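You operate a simulated robot arm through the tools that you are given. There is no shell and no other tool. Be economical: measure what you need, move in short steps, check, and stop when the job is done.

You are at the controls of a simulated robot arm. One attempt, no reset.

Task
Set insert three in the blue cradle and stone its burr off.
Fine: push the cradle jaw home before stoning; use the white stone and put it back.

Only the result counts: the job must be done as asked and must still hold three seconds after the hand-in. Knocking over, shifting, dropping, spilling or breaking anything else fails it.

Robot
A 6-joint arm with a two-finger parallel gripper, fixed in place. Base frame: the origin is at the foot of the arm, x ahead of it, y to its left, z up; the work surface is at about z = 86. Readings come in cm, rad, newtons and seconds.
With the tool pointing down near the work surface it reaches from about 24 to 64 cm from the base axis. Its first joint turns from -1.152 to 1.152 rad. Payload 2.7 kg.
The TCP is the grasp point between the finger pads, 2.3 cm short of the fingertips. In the tool frame z runs along the fingers and y along their closing line. The gripper opens to 9.4 cm. The fingers are 3.8 cm wide and 1 cm thick; the gripper's body (5.4 by 9.6 cm) begins 3.9 cm behind the TCP.
Orientation is told as [roll, pitch, yaw] about the base's x, y, z axes, in that order, counted from this pose: with the fingers straight down and closing along the base's y, the tool's x points along the base's -x, its y along +y and its z along -z.

Tools
- The arm moves only by the tool jog_arm. Its argument "targets" is a list of rows, each an object (a shift or turn left out is 0, a gripper value left out holds the last) with "claw": the opening, from 0 (shut) to 1 (fully open); "slide": the shift along the tool's x, y, z in units of 200 mm (1.0 is 200 mm), a list of three; "angular": the turn, a rotation vector about the tool's x, y, z in units of 60 degrees (1.0 is 60 degrees), a list of three. In form: [{"claw": claw, "slide": [x, y, z], "angular": [wx, wy, wz]}, ...]. A call has 1 to 10 rows; each row is the pose to reach, as a shift and turn from the pose commanded when the call began, along the tool's axes at that moment. A call with a number of a shift or a turn outside -1 to 1 is refused whole. A row lasts 0.2 s, in which the tool goes at most 5 cm and 0.15 rad; a call with a longer step from one row to the next is refused whole, and so is a gripper value outside its range. Where a pose cannot be reached the arm comes as near as it can. A force on the tool above 90 N (or 10 N above the force at the start of the call, whichever is more), or a blocked arm, ends the call early, and 0.2 s more pass. The fingers move at their own pace (about 4.5 cm/s each) and stop on an object; they squeeze with about 28 N. The grip force told is the motor's: it shows also when the fingers shut on nothing. Time passes only in rows, and 0.2 s behind the last, so rows that repeat a pose let the fingers close. It gives the time, the measured TCP pose, the force on the tool (base axes), the opening and the grip force at its end, in the units of the frame above (readings bear some noise).
- Cameras (640 x 400 px; columns grow to the right, rows downward): "scene" is fixed at [7.05, -42.5, 141.57]; the picture's right is [0.83, -0.56, 0.00], its down [-0.26, -0.39, -0.88] and it looks along [0.49, 0.73, -0.47] (base axes); focal length 336 px, centre (320, 200). "wrist" rides on the gripper at [-3.9, 0, -4.4] in the tool frame; the picture's right is [0.00, -1.00, 0.00], its down [0.97, 0.00, -0.24] and it looks along [0.24, 0.00, 0.97] (tool axes); focal length 218 px, centre (320, 200). There is no depth. A picture from a camera that has moved, and an enlarged one, comes with that camera's place and axes in the base frame and with its lens.
- capture(camera): a new picture of that camera. The clock stands still meanwhile.
- close_up(camera, box): a new picture of the part [left, top, right, bottom] of that camera's present view, enlarged. The clock stands still meanwhile.
- close_job(): hands the job in; it is judged then, once.

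Go step by step. Nothing tells you positions but the pictures and the camera data: compare them with the known pose of the tool, close in by small moves and look again before you grip or let go. The budget is 120 turns and 76 pictures, counting those below and the enlarged ones. Unless the task says otherwise, let go and move clear before handing in, and close with one line.

The tools are called after "Call:" as a command line: name --argument value ..., lists and objects as JSON in quotes. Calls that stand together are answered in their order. jog_arm: Moves the arm, as the interface text tells. Its arguments: {"type":"object","properties":{"targets":{"type":"array"}},"required":["targets"]} The other tools are called the same way: capture (camera) takes a picture; close_up (camera, box) takes an enlarged picture of a part of a camera's view; close_job () hands the job in.

At the start:

```text
time_s: 0.0
ee_pos: [40.47, 14.65, 123.71]
orientation: [-0.001, -0.001, 0.0]
contact_force: [-0.1, -0.7, -0.6]
opening: 9.43
finger_force: 0.1
```

scene: 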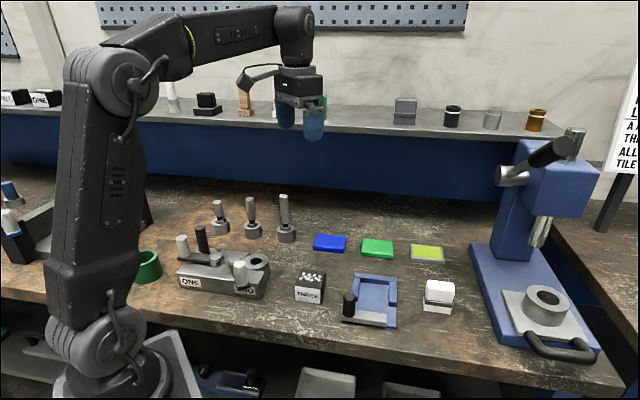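
wrist: 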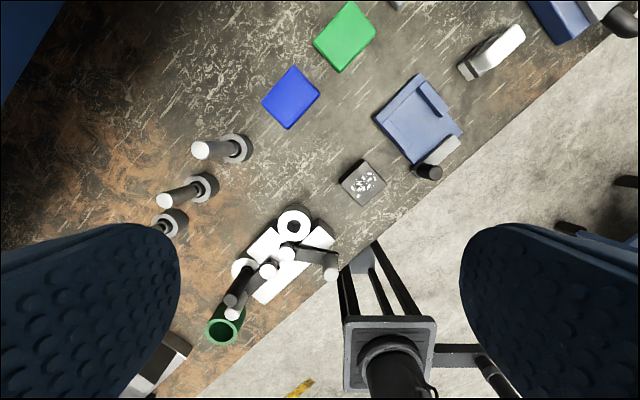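

I see a bench with several fixtures; the blue cradle with a sliding jaw sits near a white stone on a holder, and "insert three" must be identified. I start with close-ups.

Call:
close_up --camera "scene" --box '[280, 220, 480, 345]'

Call:
close_up --camera "scene" --box '[120, 180, 320, 305]'

Call:
close_up --camera "scene" --box '[0, 80, 320, 280]'

Call:
close_up --camera "wrist" --box '[240, 0, 560, 200]'

```text
3.20 times, centred on (380, 282) of scene
camera zoom: at [7.05, -42.5, 141.57], right [0.83, -0.56, 0.0], down [-0.26, -0.39, -0.88], along [0.49, 0.73, -0.47], focal length 1074 px, centre (128, -64)
```

zoom: 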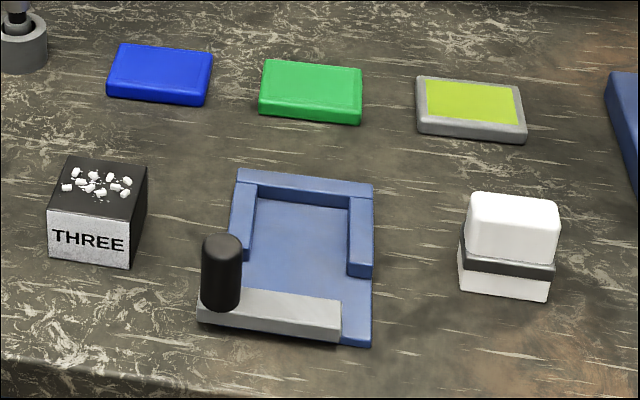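

```text
3.20 times, centred on (220, 242) of scene
camera zoom: at [7.05, -42.5, 141.57], right [0.83, -0.56, 0.0], down [-0.26, -0.39, -0.88], along [0.49, 0.73, -0.47], focal length 1074 px, centre (640, 64)
```

zoom: 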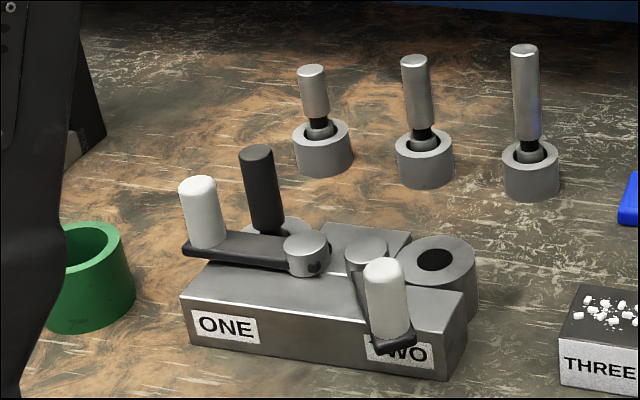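

```text
2.00 times, centred on (160, 180) of scene
camera zoom: at [7.05, -42.5, 141.57], right [0.83, -0.56, 0.0], down [-0.26, -0.39, -0.88], along [0.49, 0.73, -0.47], focal length 671 px, centre (640, 240)
```

zoom: 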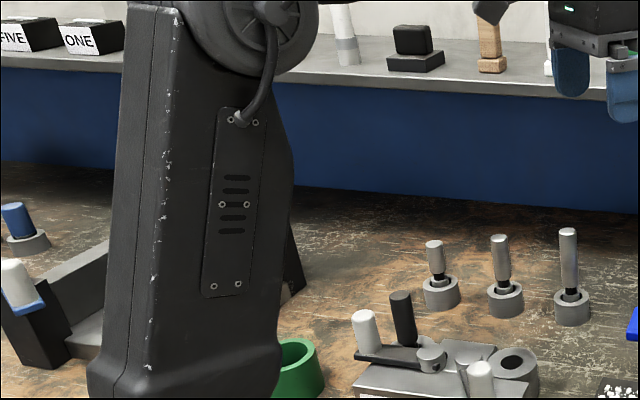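

```text
2.00 times, centred on (400, 100) of wrist
camera zoom: at [44.43, 14.86, 128.1], right [0.0, -1.0, 0.0], down [-0.97, 0.0, 0.24], along [-0.24, 0.0, -0.97], focal length 436 px, centre (160, 400)
```

zoom: 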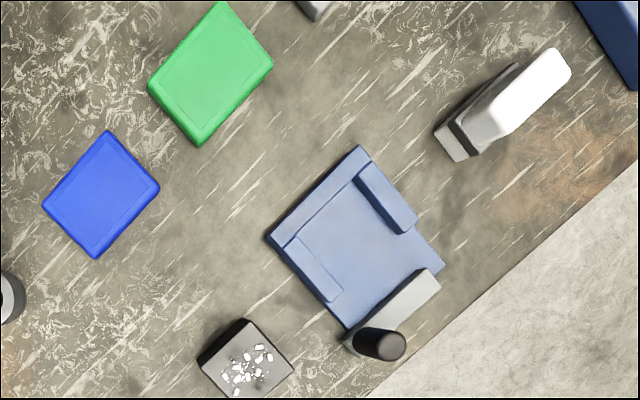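

Insert THREE is the dark block with white burr bits near (38, 7.5), the cradle near (49, -2.5) with its grey jaw at the near end, and the white stone near (56.5, -10.5). I move above the insert and cradle, with the tool yawed along the cradle, for a better look.

Call:
jog_arm --targets '[{"claw": 1, "slide": [-0.068, -0.118, 0.117], "angular": [0, 0, -0.13]}, {"slide": [-0.136, -0.236, 0.234], "angular": [0, 0, -0.26]}, {"slide": [-0.204, -0.354, 0.351], "angular": [0, 0, -0.39]}, {"slide": [-0.272, -0.472, 0.468], "angular": [0, 0, -0.52]}, {"slide": [-0.34, -0.59, 0.585], "angular": [0, 0, -0.65]}, {"slide": [-0.34, -0.59, 0.585], "angular": [0, 0, -0.65]}]'

Call:
capture --camera "wrist"

```text
time_s: 1.4
ee_pos: [47.25, 2.65, 111.73]
orientation: [0.0, 0.0, 0.682]
contact_force: [-0.5, 0.9, -0.1]
opening: 9.39
finger_force: 0.1
```

```text
69 pictures are left
camera wrist: at [50.39, 5.32, 116.11], right [0.63, -0.78, 0.0], down [-0.75, -0.61, 0.24], along [-0.19, -0.15, -0.97], focal length 218 px, centre (320, 200)
```

wrist: 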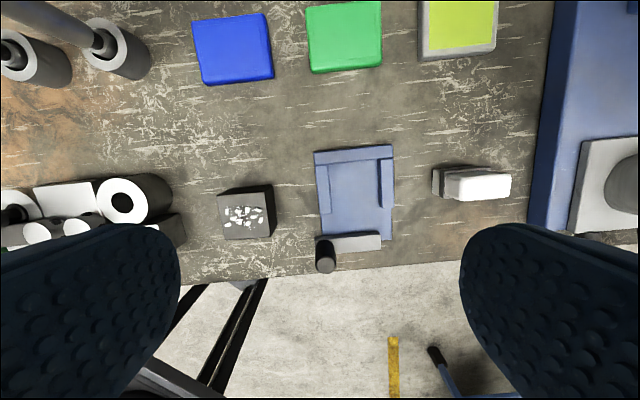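

The view is now nearly aligned with the cradle. I enlarge it to measure.

Call:
close_up --camera "wrist" --box '[200, 130, 424, 270]'

Call:
close_up --camera "wrist" --box '[400, 130, 560, 230]'

Call:
close_up --camera "scene" --box '[400, 260, 480, 310]'

```text
2.86 times, centred on (312, 200) of wrist
camera zoom: at [50.39, 5.32, 116.11], right [0.63, -0.78, 0.0], down [-0.75, -0.61, 0.24], along [-0.19, -0.15, -0.97], focal length 624 px, centre (343, 200)
```

zoom: 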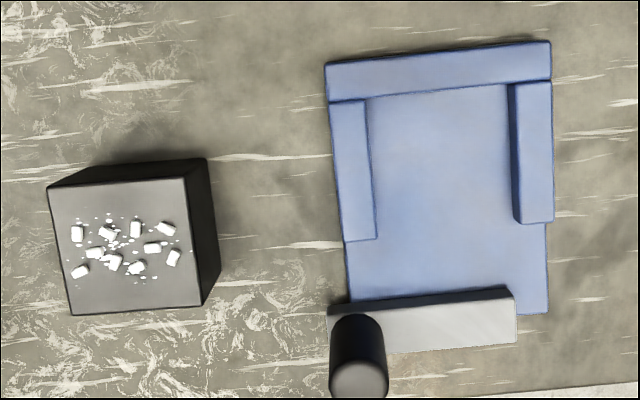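

```text
4.00 times, centred on (480, 180) of wrist
camera zoom: at [50.39, 5.32, 116.11], right [0.63, -0.78, 0.0], down [-0.75, -0.61, 0.24], along [-0.19, -0.15, -0.97], focal length 873 px, centre (-320, 280)
```

zoom: 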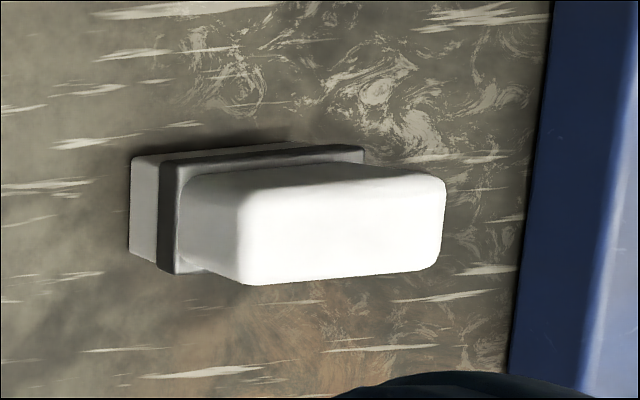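

```text
8.00 times, centred on (440, 285) of scene
camera zoom: at [7.05, -42.5, 141.57], right [0.83, -0.56, 0.0], down [-0.26, -0.39, -0.88], along [0.49, 0.73, -0.47], focal length 2685 px, centre (-640, -480)
```

zoom: 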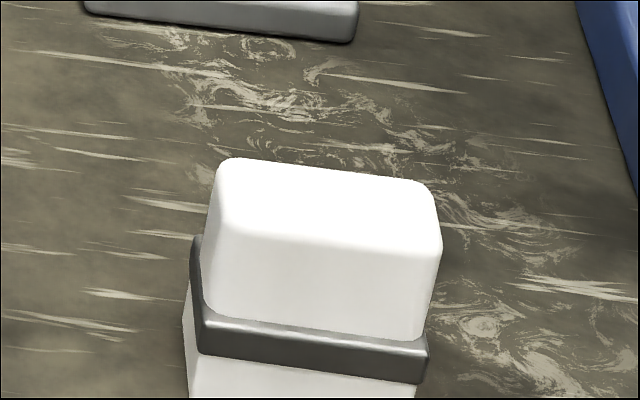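

Insert is about 5.9 cm square, top at z≈90, centred near (37.7, 7.2); the cradle's yaw is about 45°. The jaw's travel direction isn't clear, so I go lower to look at it.

Call:
close_up --camera "scene" --box '[330, 262, 410, 332]'

Call:
jog_arm --targets '[{"slide": [0, 0.0, 0.2], "angular": [0, 0, -0.1]}, {"slide": [0.05, 0.15, 0.4], "angular": [0, 0, -0.1]}, {"slide": [0.05, 0.15, 0.4], "angular": [0, 0, -0.1]}]'

Call:
capture --camera "wrist"

```text
5.71 times, centred on (370, 297) of scene
camera zoom: at [7.05, -42.5, 141.57], right [0.83, -0.56, 0.0], down [-0.26, -0.39, -0.88], along [0.49, 0.73, -0.47], focal length 1918 px, centre (34, -354)
```

zoom: 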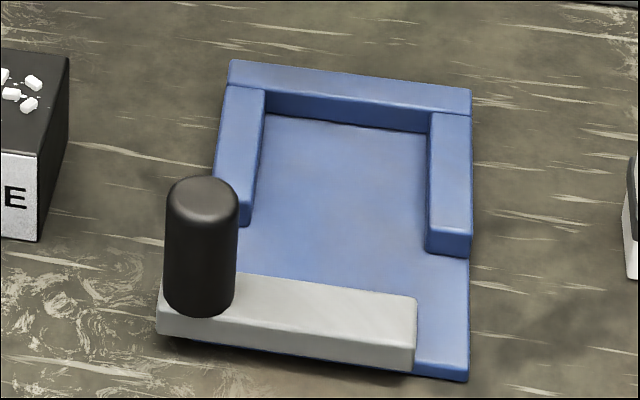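

```text
refused: row 2 steps farther than a row can; nothing moved
```

```text
64 pictures are left
camera wrist: at [50.39, 5.32, 116.11], right [0.63, -0.78, 0.0], down [-0.75, -0.61, 0.24], along [-0.19, -0.15, -0.97], focal length 218 px, centre (320, 200)
```

wrist: 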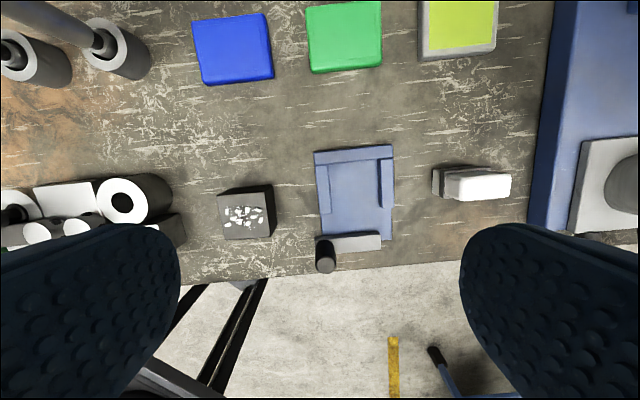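

The jaw is a bar with an upright knob on its left end, lying across the open front of the cradle. I go lower for a precise measurement.

Call:
jog_arm --targets '[{"slide": [0, 0.0, 0.2], "angular": [0, 0, -0.1]}, {"slide": [0.05, -0.1, 0.4], "angular": [0, 0, -0.1]}, {"slide": [0.05, -0.2, 0.5], "angular": [0, 0, -0.1]}, {"slide": [0.05, -0.2, 0.5], "angular": [0, 0, -0.1]}]'

Call:
capture --camera "wrist"

```text
time_s: 2.4
ee_pos: [49.15, -0.88, 101.58]
orientation: [0.0, 0.0, 0.787]
contact_force: [-0.8, -0.3, 0.3]
opening: 9.38
finger_force: 0.0
```

```text
63 pictures are left
camera wrist: at [52.0, 2.08, 106.07], right [0.71, -0.71, 0.0], down [-0.69, -0.69, 0.24], along [-0.17, -0.17, -0.97], focal length 218 px, centre (320, 200)
```

wrist: 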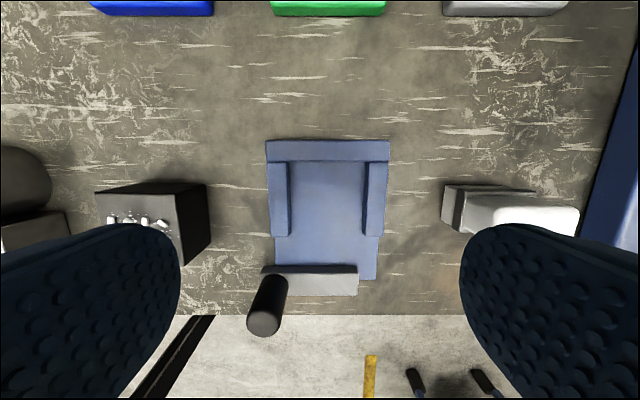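

Call:
close_up --camera "wrist" --box '[240, 130, 416, 240]'

Call:
close_up --camera "wrist" --box '[240, 230, 416, 340]'

```text
3.64 times, centred on (328, 185) of wrist
camera zoom: at [52.0, 2.08, 106.07], right [0.71, -0.71, 0.0], down [-0.69, -0.69, 0.24], along [-0.17, -0.17, -0.97], focal length 794 px, centre (291, 254)
```

zoom: 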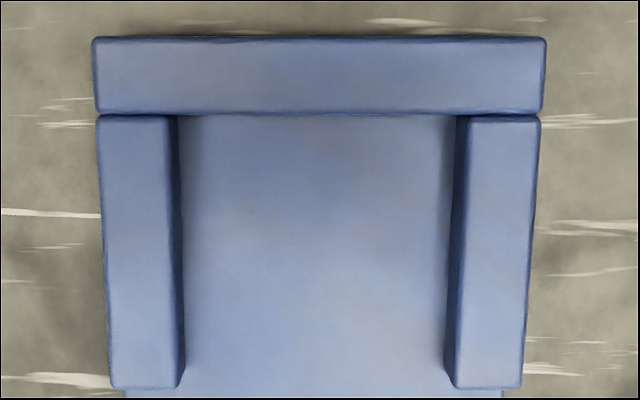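

```text
3.64 times, centred on (328, 285) of wrist
camera zoom: at [52.0, 2.08, 106.07], right [0.71, -0.71, 0.0], down [-0.69, -0.69, 0.24], along [-0.17, -0.17, -0.97], focal length 794 px, centre (291, -109)
```

zoom: 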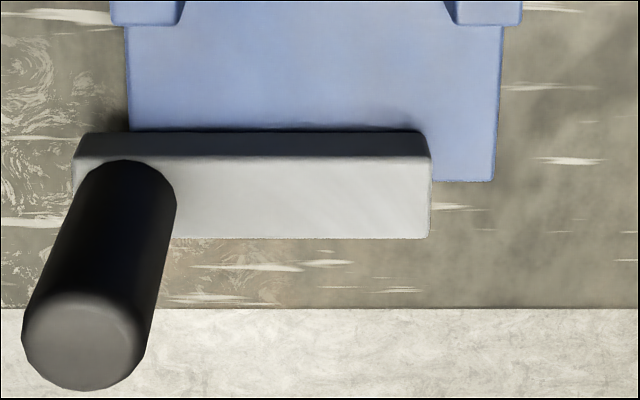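

The cradle channel is about 6.6 cm wide with 1.3 cm walls, jaw face about 10 cm from the back wall, and the insert lies to the left. I move above the insert and look.

Call:
jog_arm --targets '[{"slide": [0.029, 0.172, 0], "angular": [0, 0, 0.008]}, {"slide": [0.058, 0.344, 0], "angular": [0, 0, 0.016]}, {"slide": [0.088, 0.516, 0], "angular": [0, 0, 0.024]}, {"slide": [0.117, 0.688, 0], "angular": [0, 0, 0.0315]}, {"slide": [0.117, 0.688, 0], "angular": [0, 0, 0.0315]}]'

Call:
capture --camera "wrist"

Call:
capture --camera "scene"

```text
time_s: 3.6
ee_pos: [37.67, 7.09, 101.94]
orientation: [-0.001, 0.001, 0.753]
contact_force: [0.3, 0.5, -0.1]
opening: 9.4
finger_force: 0.0
```

```text
60 pictures are left
camera wrist: at [40.61, 9.94, 106.46], right [0.68, -0.73, 0.0], down [-0.71, -0.66, 0.24], along [-0.18, -0.16, -0.97], focal length 218 px, centre (320, 200)
```

wrist: 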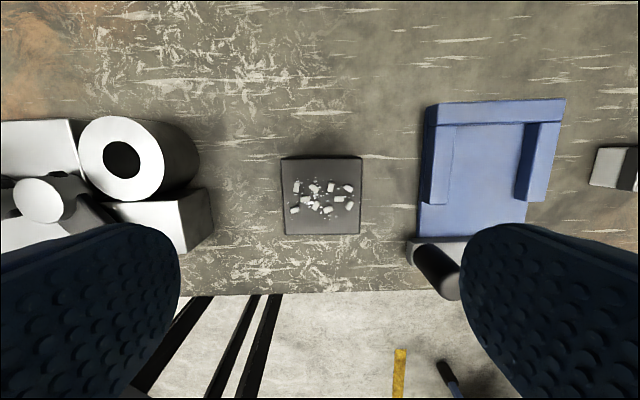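

```text
59 pictures are left
```

scene: 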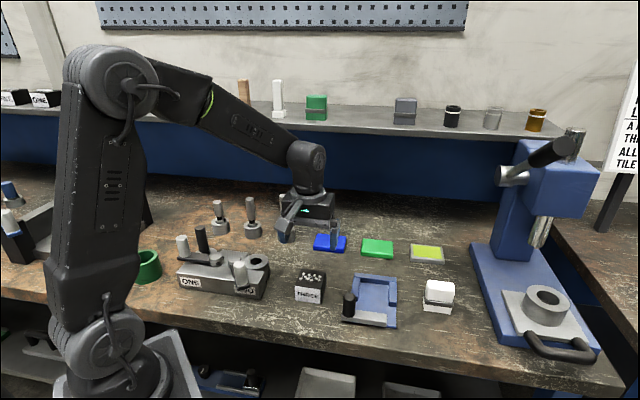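

The insert is centred and square between the fingers. I descend to grip its upper part.

Call:
jog_arm --targets '[{"slide": [0, -0.005, 0.2]}, {"slide": [0, -0.005, 0.4]}, {"slide": [0, -0.005, 0.5]}, {"slide": [0, -0.005, 0.582]}, {"slide": [0, -0.005, 0.582]}]'

Call:
capture --camera "wrist"

Call:
close_up --camera "scene" --box '[240, 220, 400, 320]'

```text
time_s: 4.8
ee_pos: [37.87, 7.01, 90.19]
orientation: [0.001, -0.001, 0.753]
contact_force: [0.6, -0.5, -1.0]
opening: 9.39
finger_force: 0.1
```

```text
58 pictures are left
camera wrist: at [40.75, 9.92, 94.72], right [0.68, -0.73, 0.0], down [-0.71, -0.66, 0.24], along [-0.18, -0.16, -0.97], focal length 218 px, centre (320, 200)
```

wrist: 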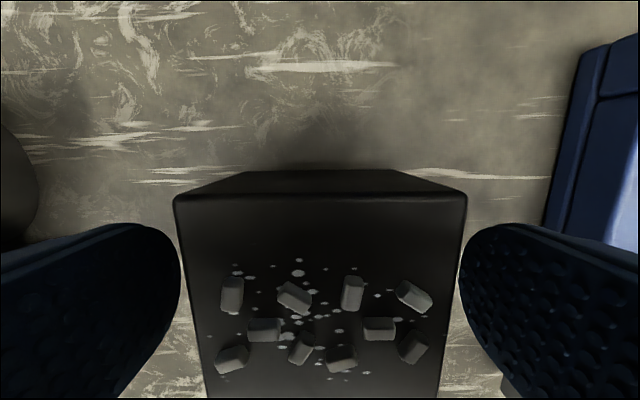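

```text
4.00 times, centred on (320, 270) of scene
camera zoom: at [7.05, -42.49, 141.57], right [0.83, -0.56, 0.0], down [-0.26, -0.39, -0.88], along [0.49, 0.73, -0.47], focal length 1342 px, centre (320, -80)
```

zoom: 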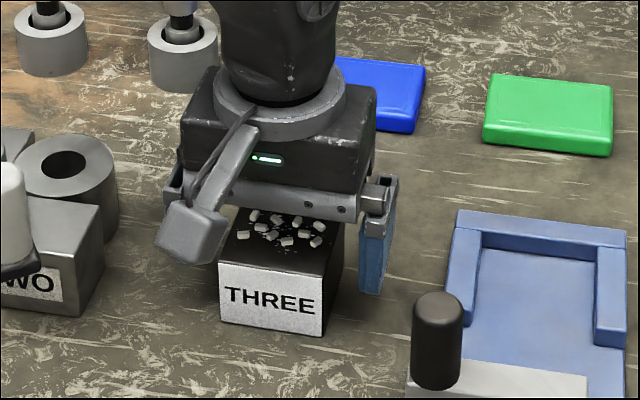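

Fingers straddle the insert cleanly. I close.

Call:
jog_arm --targets '[{"claw": 0.5}, {"claw": 0.5}, {"claw": 0.5}, {"claw": 0.5}, {"claw": 0.5}]'

```text
time_s: 6.0
ee_pos: [37.82, 7.11, 90.37]
orientation: [0.001, 0.001, 0.751]
contact_force: [0.7, -2.0, -0.3]
opening: 6.0
finger_force: 28.2
```

Gripped at 6.0 cm. I lift and carry it over the cradle, turning slightly to match.

Call:
jog_arm --targets '[{"slide": [0, 0, -0.2]}, {"slide": [0, 0, -0.4]}, {"slide": [-0.03, -0.177, -0.4], "angular": [0, 0, -0.0334]}, {"slide": [-0.06, -0.354, -0.4], "angular": [0, 0, -0.0334]}, {"slide": [-0.09, -0.531, -0.4], "angular": [0, 0, -0.0334]}, {"slide": [-0.12, -0.709, -0.4], "angular": [0, 0, -0.0334]}, {"slide": [-0.12, -0.709, -0.4], "angular": [0, 0, -0.0334]}]'

Call:
capture --camera "wrist"

Call:
close_up --camera "scene" --box '[290, 210, 450, 340]'

```text
time_s: 7.6
ee_pos: [49.05, -1.57, 98.21]
orientation: [0.002, 0.003, 0.787]
contact_force: [0.1, -0.2, -12.3]
opening: 5.99
finger_force: 28.0
```

```text
56 pictures are left
camera wrist: at [52.02, 1.34, 102.63], right [0.71, -0.71, 0.0], down [-0.68, -0.69, 0.24], along [-0.17, -0.17, -0.97], focal length 218 px, centre (320, 200)
```

wrist: 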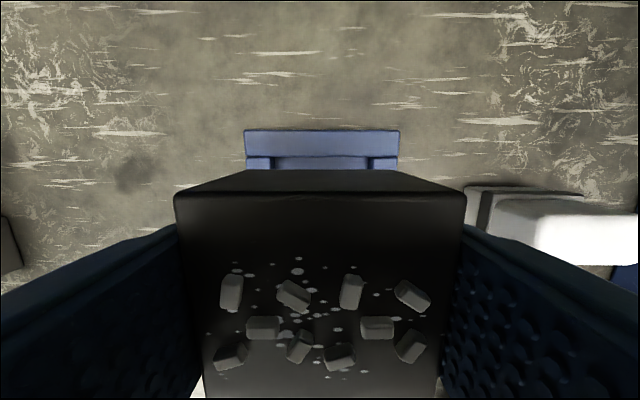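

```text
3.08 times, centred on (370, 275) of scene
camera zoom: at [7.07, -42.5, 141.57], right [0.83, -0.56, 0.0], down [-0.26, -0.39, -0.88], along [0.49, 0.73, -0.47], focal length 1033 px, centre (166, -31)
```

zoom: 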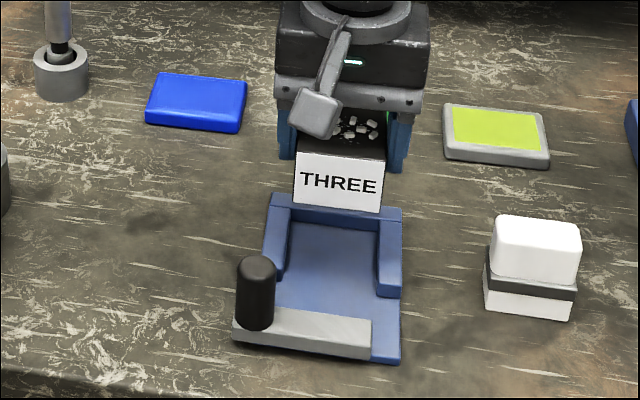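

Call:
close_up --camera "wrist" --box '[220, 110, 420, 235]'

```text
3.20 times, centred on (320, 172) of wrist
camera zoom: at [52.02, 1.34, 102.63], right [0.71, -0.71, 0.0], down [-0.68, -0.69, 0.24], along [-0.17, -0.17, -0.97], focal length 698 px, centre (320, 288)
```

zoom: 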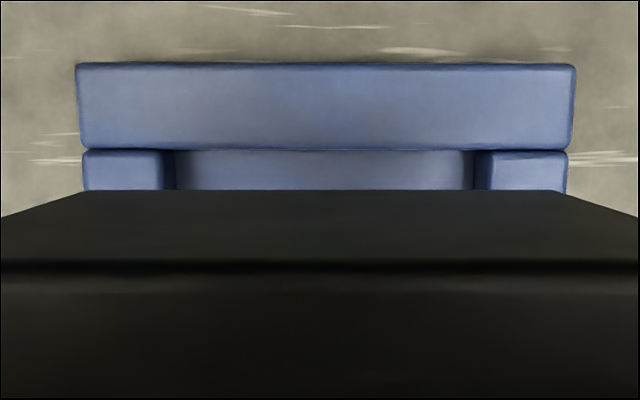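

I correct by 0.13 cm to the right and 0.3 cm back from the wall, then lower most of the way.

Call:
jog_arm --targets '[{"slide": [0.015, -0.0065, 0.0]}, {"slide": [0.015, -0.0065, 0.12]}, {"slide": [0.015, -0.0065, 0.24]}, {"slide": [0.015, -0.0065, 0.24]}]'

Call:
capture --camera "wrist"

Call:
close_up --camera "scene" --box '[310, 230, 430, 340]'

```text
time_s: 8.6
ee_pos: [48.99, -1.83, 93.52]
orientation: [0.001, 0.001, 0.788]
contact_force: [1.5, -0.7, -12.6]
opening: 5.98
finger_force: 28.1
```

```text
53 pictures are left
camera wrist: at [51.93, 1.07, 97.97], right [0.71, -0.71, 0.0], down [-0.69, -0.69, 0.24], along [-0.17, -0.17, -0.97], focal length 218 px, centre (320, 200)
```

wrist: 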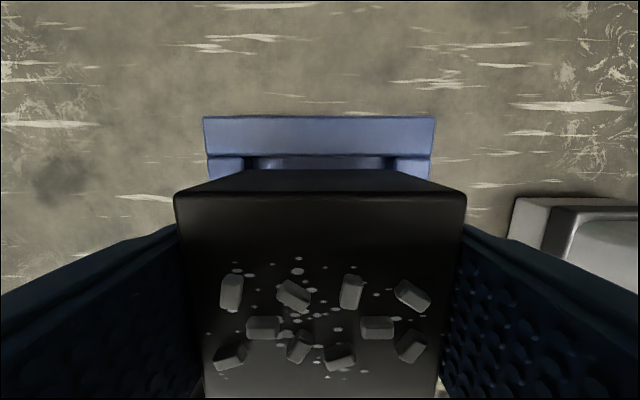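

```text
3.64 times, centred on (370, 285) of scene
camera zoom: at [7.07, -42.5, 141.57], right [0.83, -0.56, 0.0], down [-0.26, -0.39, -0.88], along [0.49, 0.73, -0.47], focal length 1220 px, centre (138, -109)
```

zoom: 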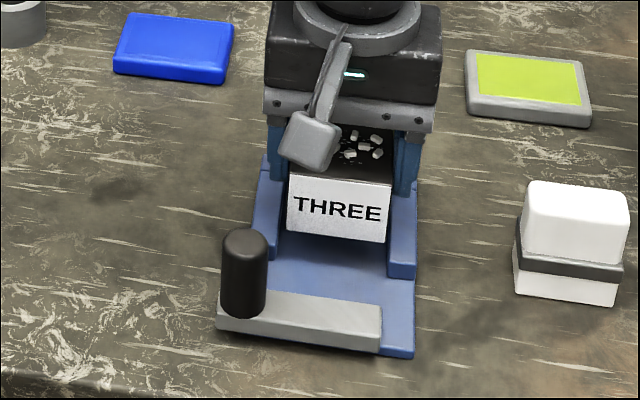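

It's centred. I lower the rest in small steps.

Call:
jog_arm --targets '[{"slide": [0, 0, 0.05]}, {"slide": [0, 0, 0.09]}, {"slide": [0, 0, 0.1]}, {"slide": [0, 0, 0.105]}]'

Call:
capture --camera "wrist"

Call:
close_up --camera "scene" --box '[310, 230, 430, 340]'

```text
time_s: 9.6
ee_pos: [49.01, -1.9, 91.29]
orientation: [0.001, 0.0, 0.787]
contact_force: [-0.2, 0.4, -12.1]
opening: 5.99
finger_force: 28.3
```

```text
51 pictures are left
camera wrist: at [51.84, 1.07, 95.83], right [0.71, -0.71, 0.0], down [-0.69, -0.69, 0.24], along [-0.17, -0.17, -0.97], focal length 218 px, centre (320, 200)
```

wrist: 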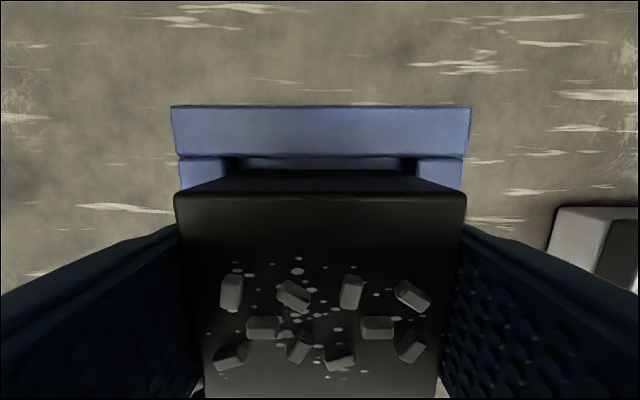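

```text
3.64 times, centred on (370, 285) of scene
camera zoom: at [7.07, -42.5, 141.57], right [0.83, -0.56, 0.0], down [-0.26, -0.39, -0.88], along [0.49, 0.73, -0.47], focal length 1220 px, centre (138, -109)
```

zoom: 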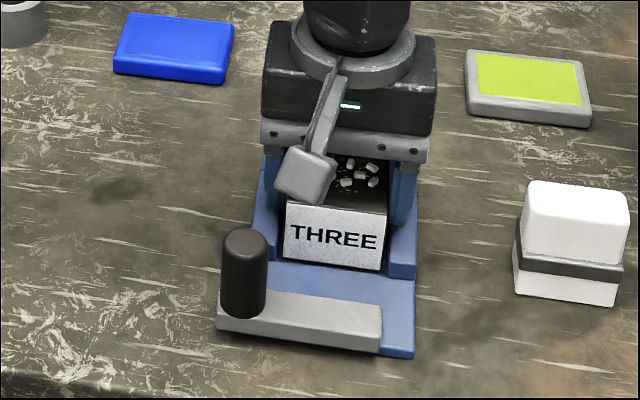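

Call:
jog_arm --targets '[{"slide": [0, 0, 0.007]}, {"slide": [0, 0, 0.013]}, {"slide": [0, 0, 0.013]}]'

```text
time_s: 10.4
ee_pos: [49.0, -1.94, 91.05]
orientation: [0.0, 0.001, 0.787]
contact_force: [-0.6, -0.1, -12.5]
opening: 5.97
finger_force: 27.2
```

Call:
jog_arm --targets '[{"slide": [0, 0, 0.006]}, {"slide": [0, 0, 0.012]}, {"slide": [0, 0, 0.012]}]'

Call:
close_up --camera "scene" --box '[340, 250, 420, 320]'

```text
time_s: 11.2
ee_pos: [49.08, -1.87, 90.99]
orientation: [-0.002, 0.0, 0.786]
contact_force: [-8.1, 0.7, 13.1]
opening: 5.99
finger_force: 28.0
```

```text
5.71 times, centred on (380, 285) of scene
camera zoom: at [7.01, -42.5, 141.57], right [0.83, -0.56, 0.0], down [-0.26, -0.39, -0.88], along [0.49, 0.73, -0.47], focal length 1918 px, centre (-23, -286)
```

zoom: 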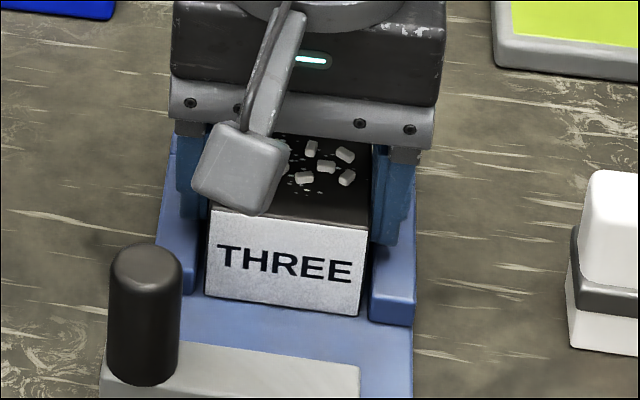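

The insert rests on the cradle floor. I release and rise.

Call:
jog_arm --targets '[{"claw": 0.85}, {"claw": 0.85}, {"claw": 0.85}, {"claw": 0.85, "slide": [0, 0, -0.1]}, {"slide": [0, 0, -0.3]}, {"slide": [0, 0, -0.5]}, {"slide": [0, 0, -0.5]}]'

Call:
capture --camera "wrist"

Call:
close_up --camera "scene" --box '[320, 250, 420, 340]'

```text
time_s: 12.8
ee_pos: [48.76, -1.77, 100.95]
orientation: [-0.001, 0.0, 0.787]
contact_force: [-0.4, 0.4, -0.5]
opening: 8.0
finger_force: 0.1
```

```text
48 pictures are left
camera wrist: at [51.62, 1.22, 105.44], right [0.71, -0.71, 0.0], down [-0.69, -0.69, 0.24], along [-0.17, -0.17, -0.97], focal length 218 px, centre (320, 200)
```

wrist: 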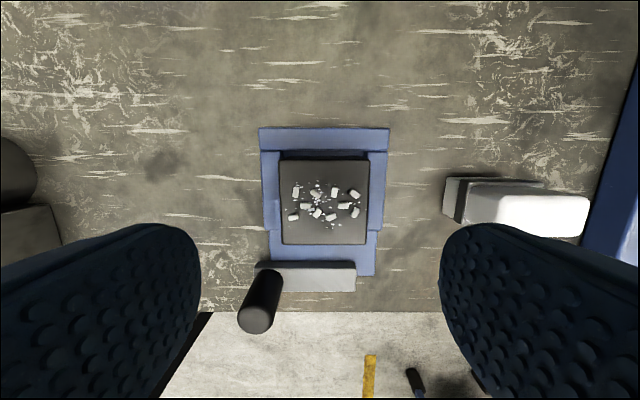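

```text
4.44 times, centred on (370, 295) of scene
camera zoom: at [7.05, -42.5, 141.57], right [0.83, -0.56, 0.0], down [-0.26, -0.39, -0.88], along [0.49, 0.73, -0.47], focal length 1492 px, centre (98, -222)
```

zoom: 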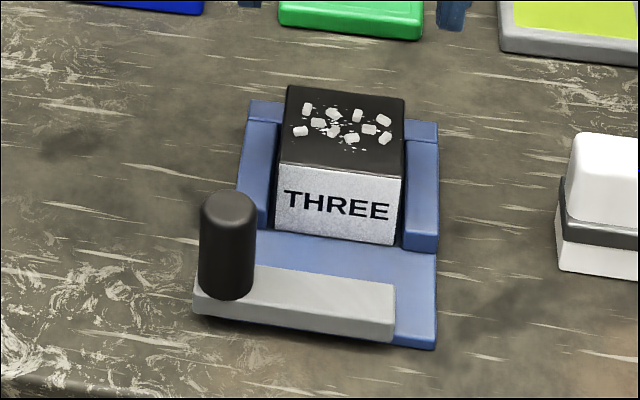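

The insert is seated between the walls. Now I close the fingers and go behind the jaw's knob (near (40.4, -3.8), top z≈93) to push it forward.

Call:
jog_arm --targets '[{"claw": 0, "slide": [0.19, 0.074, 0]}, {"slide": [0.38, 0.148, 0]}, {"slide": [0.573, 0.223, 0]}, {"slide": [0.573, 0.223, 0]}, {"slide": [0.573, 0.223, 0.2]}, {"slide": [0.573, 0.223, 0.35]}, {"slide": [0.573, 0.223, 0.35]}]'

Call:
capture --camera "wrist"

Call:
close_up --camera "scene" --box '[290, 220, 450, 340]'

```text
time_s: 14.4
ee_pos: [37.85, -6.94, 93.87]
orientation: [-0.001, 0.0, 0.787]
contact_force: [-0.2, -0.8, 0.3]
opening: 0.01
finger_force: 28.0
```

```text
46 pictures are left
camera wrist: at [40.64, -4.05, 98.33], right [0.71, -0.71, 0.0], down [-0.69, -0.69, 0.24], along [-0.17, -0.17, -0.97], focal length 218 px, centre (320, 200)
```

wrist: 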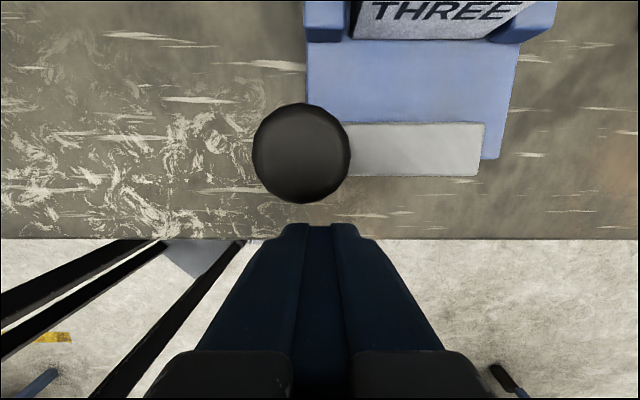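

```text
3.33 times, centred on (370, 280) of scene
camera zoom: at [7.05, -42.5, 141.57], right [0.83, -0.56, 0.0], down [-0.26, -0.39, -0.88], along [0.49, 0.73, -0.47], focal length 1119 px, centre (153, -67)
```

zoom: 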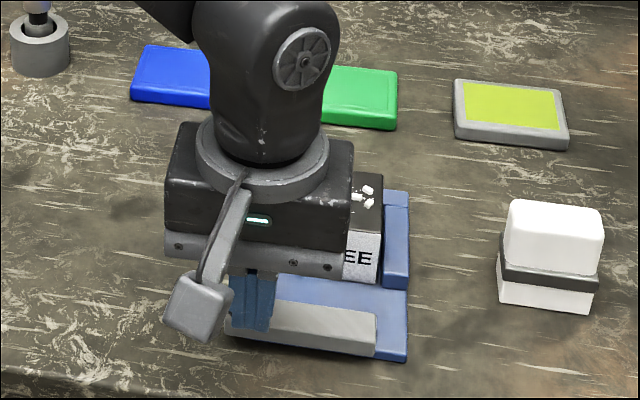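

The knob is 0.45 cm left of the fingers and 0.7 cm ahead. I shift, lower, and push gently.

Call:
jog_arm --targets '[{"slide": [0, 0.0225, 0.06]}, {"slide": [0, 0.0225, 0.128]}, {"slide": [0, 0.0225, 0.128]}, {"slide": [-0.03, 0.0225, 0.128]}, {"slide": [-0.05, 0.0225, 0.128]}, {"slide": [-0.07, 0.0225, 0.128]}, {"slide": [-0.09, 0.0225, 0.128]}]'

Call:
capture --camera "wrist"

```text
time_s: 16.0
ee_pos: [38.62, -5.37, 91.44]
orientation: [0.0, 0.002, 0.787]
contact_force: [-0.8, -10.7, 0.6]
opening: 0.0
finger_force: 27.7
```

```text
44 pictures are left
camera wrist: at [41.51, -2.37, 95.83], right [0.71, -0.71, 0.0], down [-0.69, -0.69, 0.24], along [-0.17, -0.17, -0.97], focal length 218 px, centre (320, 200)
```

wrist: 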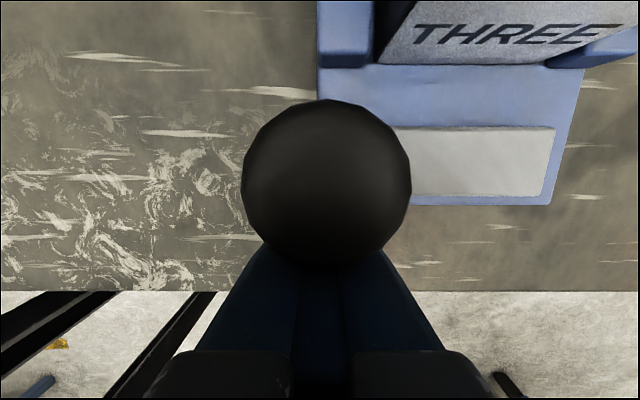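

The jaw slides straight forward. I continue in small steps.

Call:
jog_arm --targets '[{"slide": [-0.02, 0, 0]}, {"slide": [-0.04, 0, 0]}, {"slide": [-0.06, 0, 0]}, {"slide": [-0.08, 0, 0]}, {"slide": [-0.08, 0, 0]}]'

Call:
capture --camera "wrist"

```text
time_s: 17.2
ee_pos: [39.66, -4.17, 91.43]
orientation: [0.002, 0.0, 0.786]
contact_force: [-1.6, -9.1, -0.4]
opening: 0.02
finger_force: 27.0
```

```text
43 pictures are left
camera wrist: at [42.65, -1.18, 95.81], right [0.71, -0.71, 0.0], down [-0.68, -0.69, 0.24], along [-0.17, -0.17, -0.97], focal length 218 px, centre (320, 200)
```

wrist: 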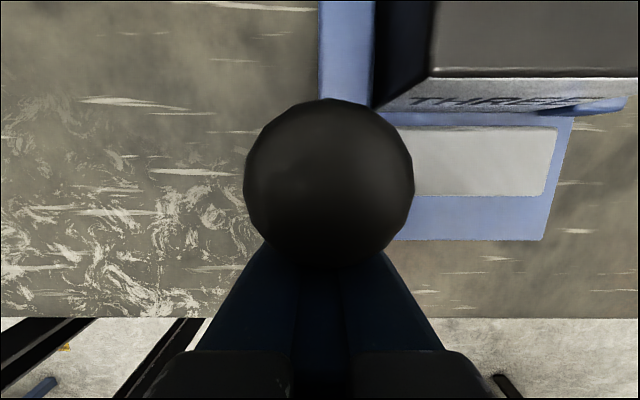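

Call:
jog_arm --targets '[{"slide": [-0.015, 0, 0]}, {"slide": [-0.03, 0, 0]}, {"slide": [-0.045, 0, 0]}, {"slide": [-0.045, 0, 0]}]'

Call:
capture --camera "wrist"

Call:
close_up --camera "scene" --box '[320, 250, 420, 340]'

```text
time_s: 18.2
ee_pos: [40.1, -3.64, 91.33]
orientation: [0.006, 0.008, 0.784]
contact_force: [-30.3, -34.0, 13.1]
opening: 0.0
finger_force: 28.0
```

```text
42 pictures are left
camera wrist: at [43.07, -0.79, 95.77], right [0.71, -0.71, -0.01], down [-0.69, -0.68, 0.25], along [-0.18, -0.17, -0.97], focal length 218 px, centre (320, 200)
```

wrist: 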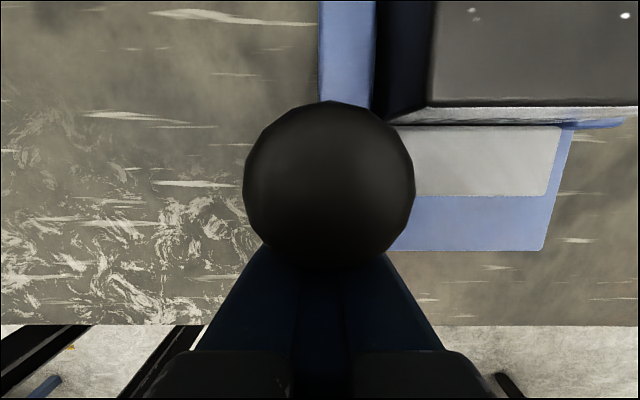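

```text
4.44 times, centred on (370, 295) of scene
camera zoom: at [6.95, -42.59, 141.54], right [0.83, -0.56, 0.0], down [-0.26, -0.39, -0.88], along [0.49, 0.73, -0.47], focal length 1492 px, centre (98, -222)
```

zoom: 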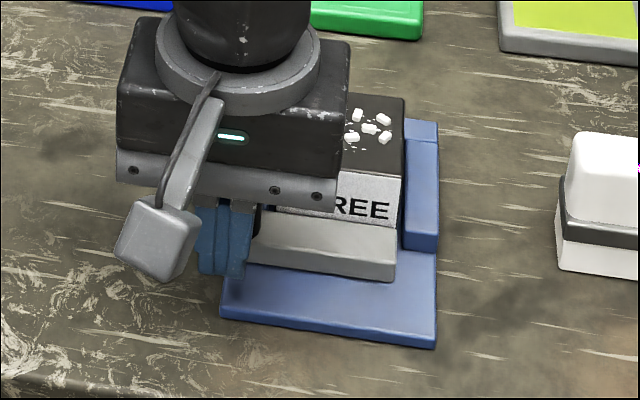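

The jaw stopped firmly (~45 N), so it appears home. I back off, rise and check.

Call:
jog_arm --targets '[{"slide": [0.06, 0, 0]}, {"slide": [0.14, 0, 0]}, {"slide": [0.14, 0, -0.2]}, {"slide": [0.14, 0, -0.4]}, {"slide": [-0.05, -0.05, -0.5]}, {"slide": [-0.25, -0.15, -0.5]}, {"slide": [-0.45, -0.25, -0.5]}, {"slide": [-0.45, -0.25, -0.5]}]'

Call:
capture --camera "wrist"

Call:
close_up --camera "scene" --box '[320, 250, 420, 340]'

```text
time_s: 20.0
ee_pos: [50.3, -0.72, 101.23]
orientation: [0.001, 0.0, 0.787]
contact_force: [0.1, -0.1, -0.1]
opening: 0.0
finger_force: 28.2
```

```text
40 pictures are left
camera wrist: at [53.22, 2.24, 105.71], right [0.71, -0.71, 0.0], down [-0.68, -0.69, 0.24], along [-0.17, -0.17, -0.97], focal length 218 px, centre (320, 200)
```

wrist: 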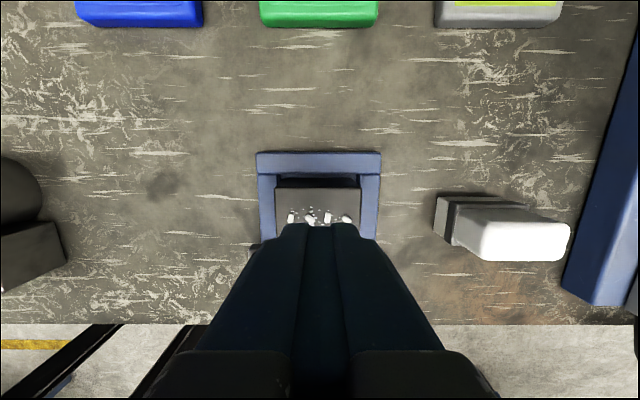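

```text
4.44 times, centred on (370, 295) of scene
camera zoom: at [7.05, -42.49, 141.57], right [0.83, -0.56, 0.0], down [-0.26, -0.39, -0.88], along [0.49, 0.73, -0.47], focal length 1492 px, centre (98, -222)
```

zoom: 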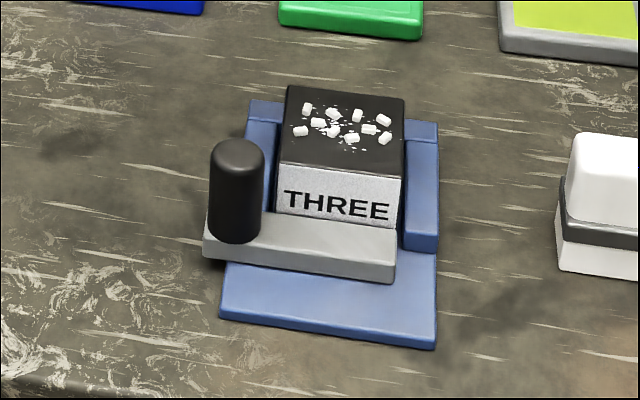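

Jaw home, insert undisturbed. Now to the white stone: I go above it, turning the tool a quarter turn to grip the handle across its short side.

Call:
jog_arm --targets '[{"claw": 0.7, "slide": [0, 0, -0.1], "angular": [0, 0, 0.125]}, {"slide": [0.03, -0.14, -0.1], "angular": [0, 0, 0.25]}, {"slide": [0.06, -0.28, -0.1], "angular": [0, 0, 0.375]}, {"slide": [0.09, -0.42, -0.1], "angular": [0, 0, 0.5]}, {"slide": [0.127, -0.565, -0.1], "angular": [0, 0, 0.625]}, {"slide": [0.127, -0.565, -0.1], "angular": [0, 0, 0.75]}, {"slide": [0.127, -0.565, -0.1], "angular": [0, 0, 0.75]}]'

Call:
jog_arm --targets '[{"angular": [0, 0, 0.125]}, {"angular": [0, 0, 0.25]}, {"angular": [0, 0, 0.375]}, {"angular": [0, 0, 0.5]}, {"angular": [0, 0, 0.625]}, {"angular": [0, 0, 0.75]}, {"angular": [0, 0, 0.75]}]'

Call:
capture --camera "wrist"

```text
time_s: 21.6
ee_pos: [56.52, -10.57, 103.28]
orientation: [0.0, -0.001, 0.0]
contact_force: [0.3, 0.2, -0.3]
opening: 6.58
finger_force: 0.0
```

```text
time_s: 23.2
ee_pos: [56.64, -10.61, 103.35]
orientation: [-0.001, 0.001, -0.785]
contact_force: [0.7, 0.6, 0.2]
opening: 6.61
finger_force: 0.1
```

```text
38 pictures are left
camera wrist: at [59.42, -12.99, 107.84], right [-0.71, -0.71, 0.0], down [-0.69, 0.69, 0.24], along [-0.17, 0.17, -0.97], focal length 218 px, centre (320, 200)
```

wrist: 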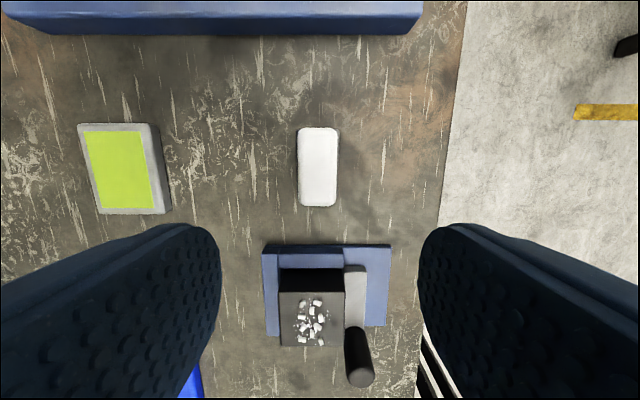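

Call:
close_up --camera "wrist" --box '[238, 112, 398, 222]'

```text
3.64 times, centred on (318, 167) of wrist
camera zoom: at [59.42, -12.99, 107.84], right [-0.71, -0.71, 0.0], down [-0.69, 0.69, 0.24], along [-0.17, 0.17, -0.97], focal length 794 px, centre (327, 320)
```

zoom: 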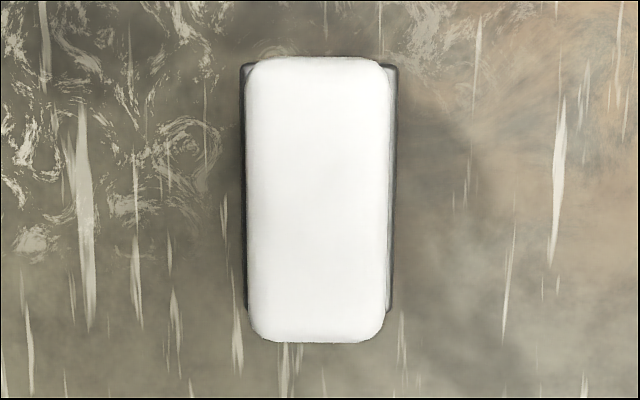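

The stone is a handled block centred about 2.3 cm ahead of the TCP, handle 2.85 × 5.6 cm, top at z≈92.2. I move over and part-way down.

Call:
jog_arm --targets '[{"slide": [-0.1135, 0.0085, 0]}, {"slide": [-0.1135, 0.0085, 0.15]}, {"slide": [-0.1135, 0.0085, 0.3]}, {"slide": [-0.1135, 0.0085, 0.4]}, {"slide": [-0.1135, 0.0085, 0.4]}]'

Call:
capture --camera "wrist"

Call:
close_up --camera "scene" --box '[380, 220, 500, 320]'

```text
time_s: 24.4
ee_pos: [58.28, -11.95, 95.32]
orientation: [0.001, 0.001, -0.783]
contact_force: [0.4, -0.1, 0.3]
opening: 6.58
finger_force: 0.1
```

```text
36 pictures are left
camera wrist: at [61.1, -14.43, 99.82], right [-0.71, -0.71, 0.0], down [-0.69, 0.69, 0.24], along [-0.17, 0.17, -0.97], focal length 218 px, centre (320, 200)
```

wrist: 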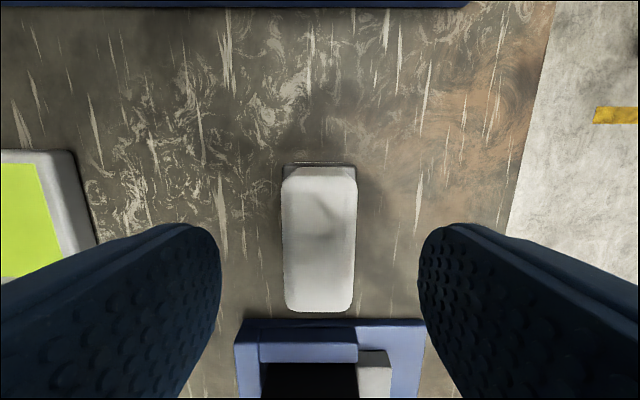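

```text
4.00 times, centred on (440, 270) of scene
camera zoom: at [7.05, -42.5, 141.57], right [0.83, -0.56, 0.0], down [-0.26, -0.39, -0.88], along [0.49, 0.73, -0.47], focal length 1342 px, centre (-160, -80)
```

zoom: 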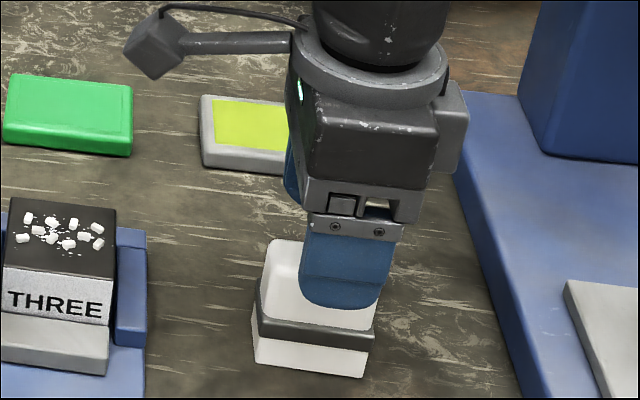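

Well aligned. I lower and grip.

Call:
jog_arm --targets '[{"slide": [-0.007, 0, 0.1]}, {"slide": [-0.007, 0, 0.181]}, {"slide": [-0.007, 0, 0.181]}, {"claw": 0.1, "slide": [-0.007, 0, 0.181]}, {"slide": [-0.007, 0, 0.181]}, {"slide": [-0.007, 0, 0.181]}, {"slide": [-0.007, 0, 0.181]}, {"slide": [-0.007, 0, 0.181]}]'

Call:
close_up --camera "scene" --box '[380, 220, 500, 320]'

```text
time_s: 26.2
ee_pos: [58.37, -11.88, 91.56]
orientation: [0.0, -0.001, -0.783]
contact_force: [-0.3, 1.0, 0.5]
opening: 2.79
finger_force: 28.6
```

```text
4.00 times, centred on (440, 270) of scene
camera zoom: at [7.05, -42.49, 141.57], right [0.83, -0.56, 0.0], down [-0.26, -0.39, -0.88], along [0.49, 0.73, -0.47], focal length 1342 px, centre (-160, -80)
```

zoom: 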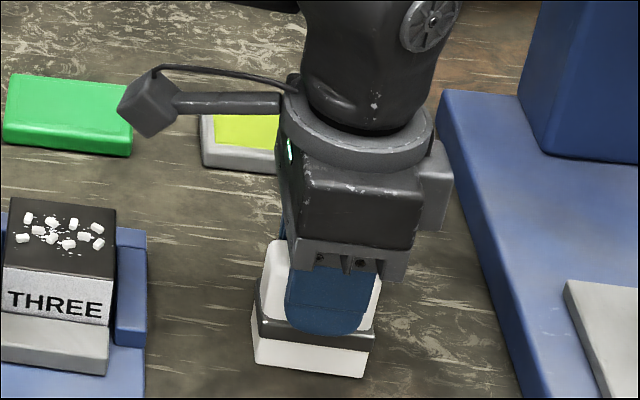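

Stone held. I lift it, recording its home TCP as (58.37, -11.88, 91.56), and carry it over the insert.

Call:
jog_arm --targets '[{"slide": [0, 0, -0.2]}, {"slide": [0, 0, -0.4]}, {"slide": [0.17, 0.004, -0.4]}, {"slide": [0.34, 0.008, -0.4]}, {"slide": [0.51, 0.012, -0.4]}, {"slide": [0.6825, 0.0175, -0.4]}, {"slide": [0.6825, 0.0175, -0.4]}, {"slide": [0.6825, 0.0175, -0.33]}, {"slide": [0.6825, 0.0175, -0.33]}]'

Call:
capture --camera "wrist"

Call:
close_up --camera "scene" --box '[310, 220, 430, 320]'

```text
time_s: 28.2
ee_pos: [48.97, -2.13, 98.21]
orientation: [0.0, 0.0, -0.783]
contact_force: [-0.9, 0.2, -3.0]
opening: 2.77
finger_force: 27.7
```

```text
33 pictures are left
camera wrist: at [51.88, -4.62, 102.82], right [-0.71, -0.71, 0.0], down [-0.69, 0.69, 0.24], along [-0.17, 0.17, -0.97], focal length 218 px, centre (320, 200)
```

wrist: 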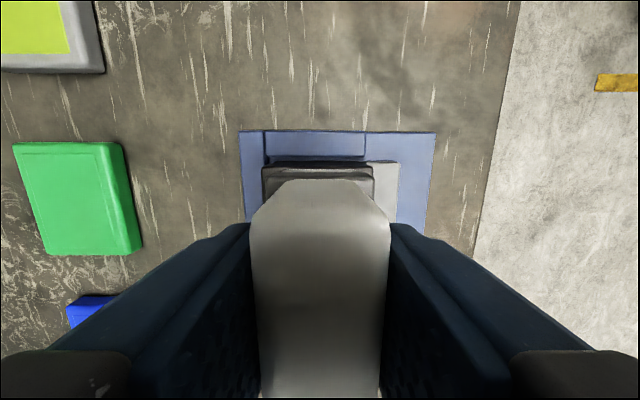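

```text
4.00 times, centred on (370, 270) of scene
camera zoom: at [7.05, -42.49, 141.57], right [0.83, -0.56, 0.0], down [-0.26, -0.39, -0.88], along [0.49, 0.73, -0.47], focal length 1342 px, centre (120, -80)
```

zoom: 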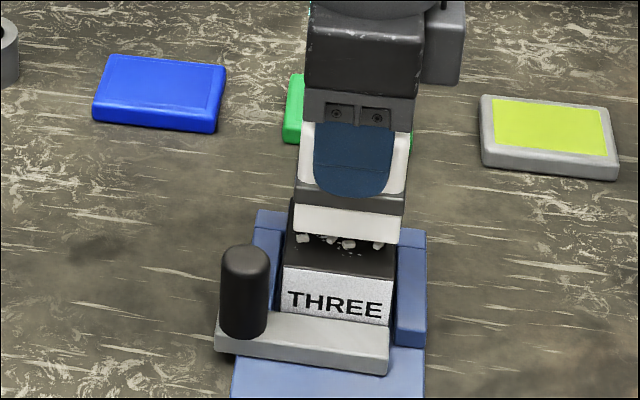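

Stone is just above the burr and centred on the insert. I lower to contact in small steps.

Call:
jog_arm --targets '[{"slide": [0, 0, 0.03]}, {"slide": [0, 0, 0.05]}, {"slide": [0, 0, 0.06]}, {"slide": [0, 0, 0.06]}]'

```text
time_s: 29.2
ee_pos: [48.93, -2.17, 97.1]
orientation: [0.001, 0.001, -0.784]
contact_force: [0.2, 0.3, -2.7]
opening: 2.78
finger_force: 27.9
```

Call:
jog_arm --targets '[{"slide": [0, 0, 0.01]}, {"slide": [0, 0, 0.02]}, {"slide": [0, 0, 0.02]}]'

Call:
close_up --camera "scene" --box '[340, 260, 400, 310]'

```text
time_s: 30.0
ee_pos: [49.0, -2.08, 97.03]
orientation: [0.002, -0.003, -0.782]
contact_force: [-8.2, -0.8, 22.4]
opening: 2.81
finger_force: 28.2
```

```text
8.00 times, centred on (370, 285) of scene
camera zoom: at [6.99, -42.5, 141.57], right [0.83, -0.56, 0.0], down [-0.26, -0.39, -0.88], along [0.49, 0.73, -0.47], focal length 2685 px, centre (-80, -480)
```

zoom: 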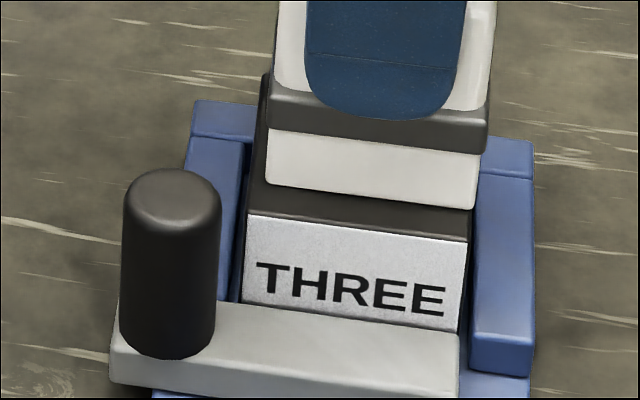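

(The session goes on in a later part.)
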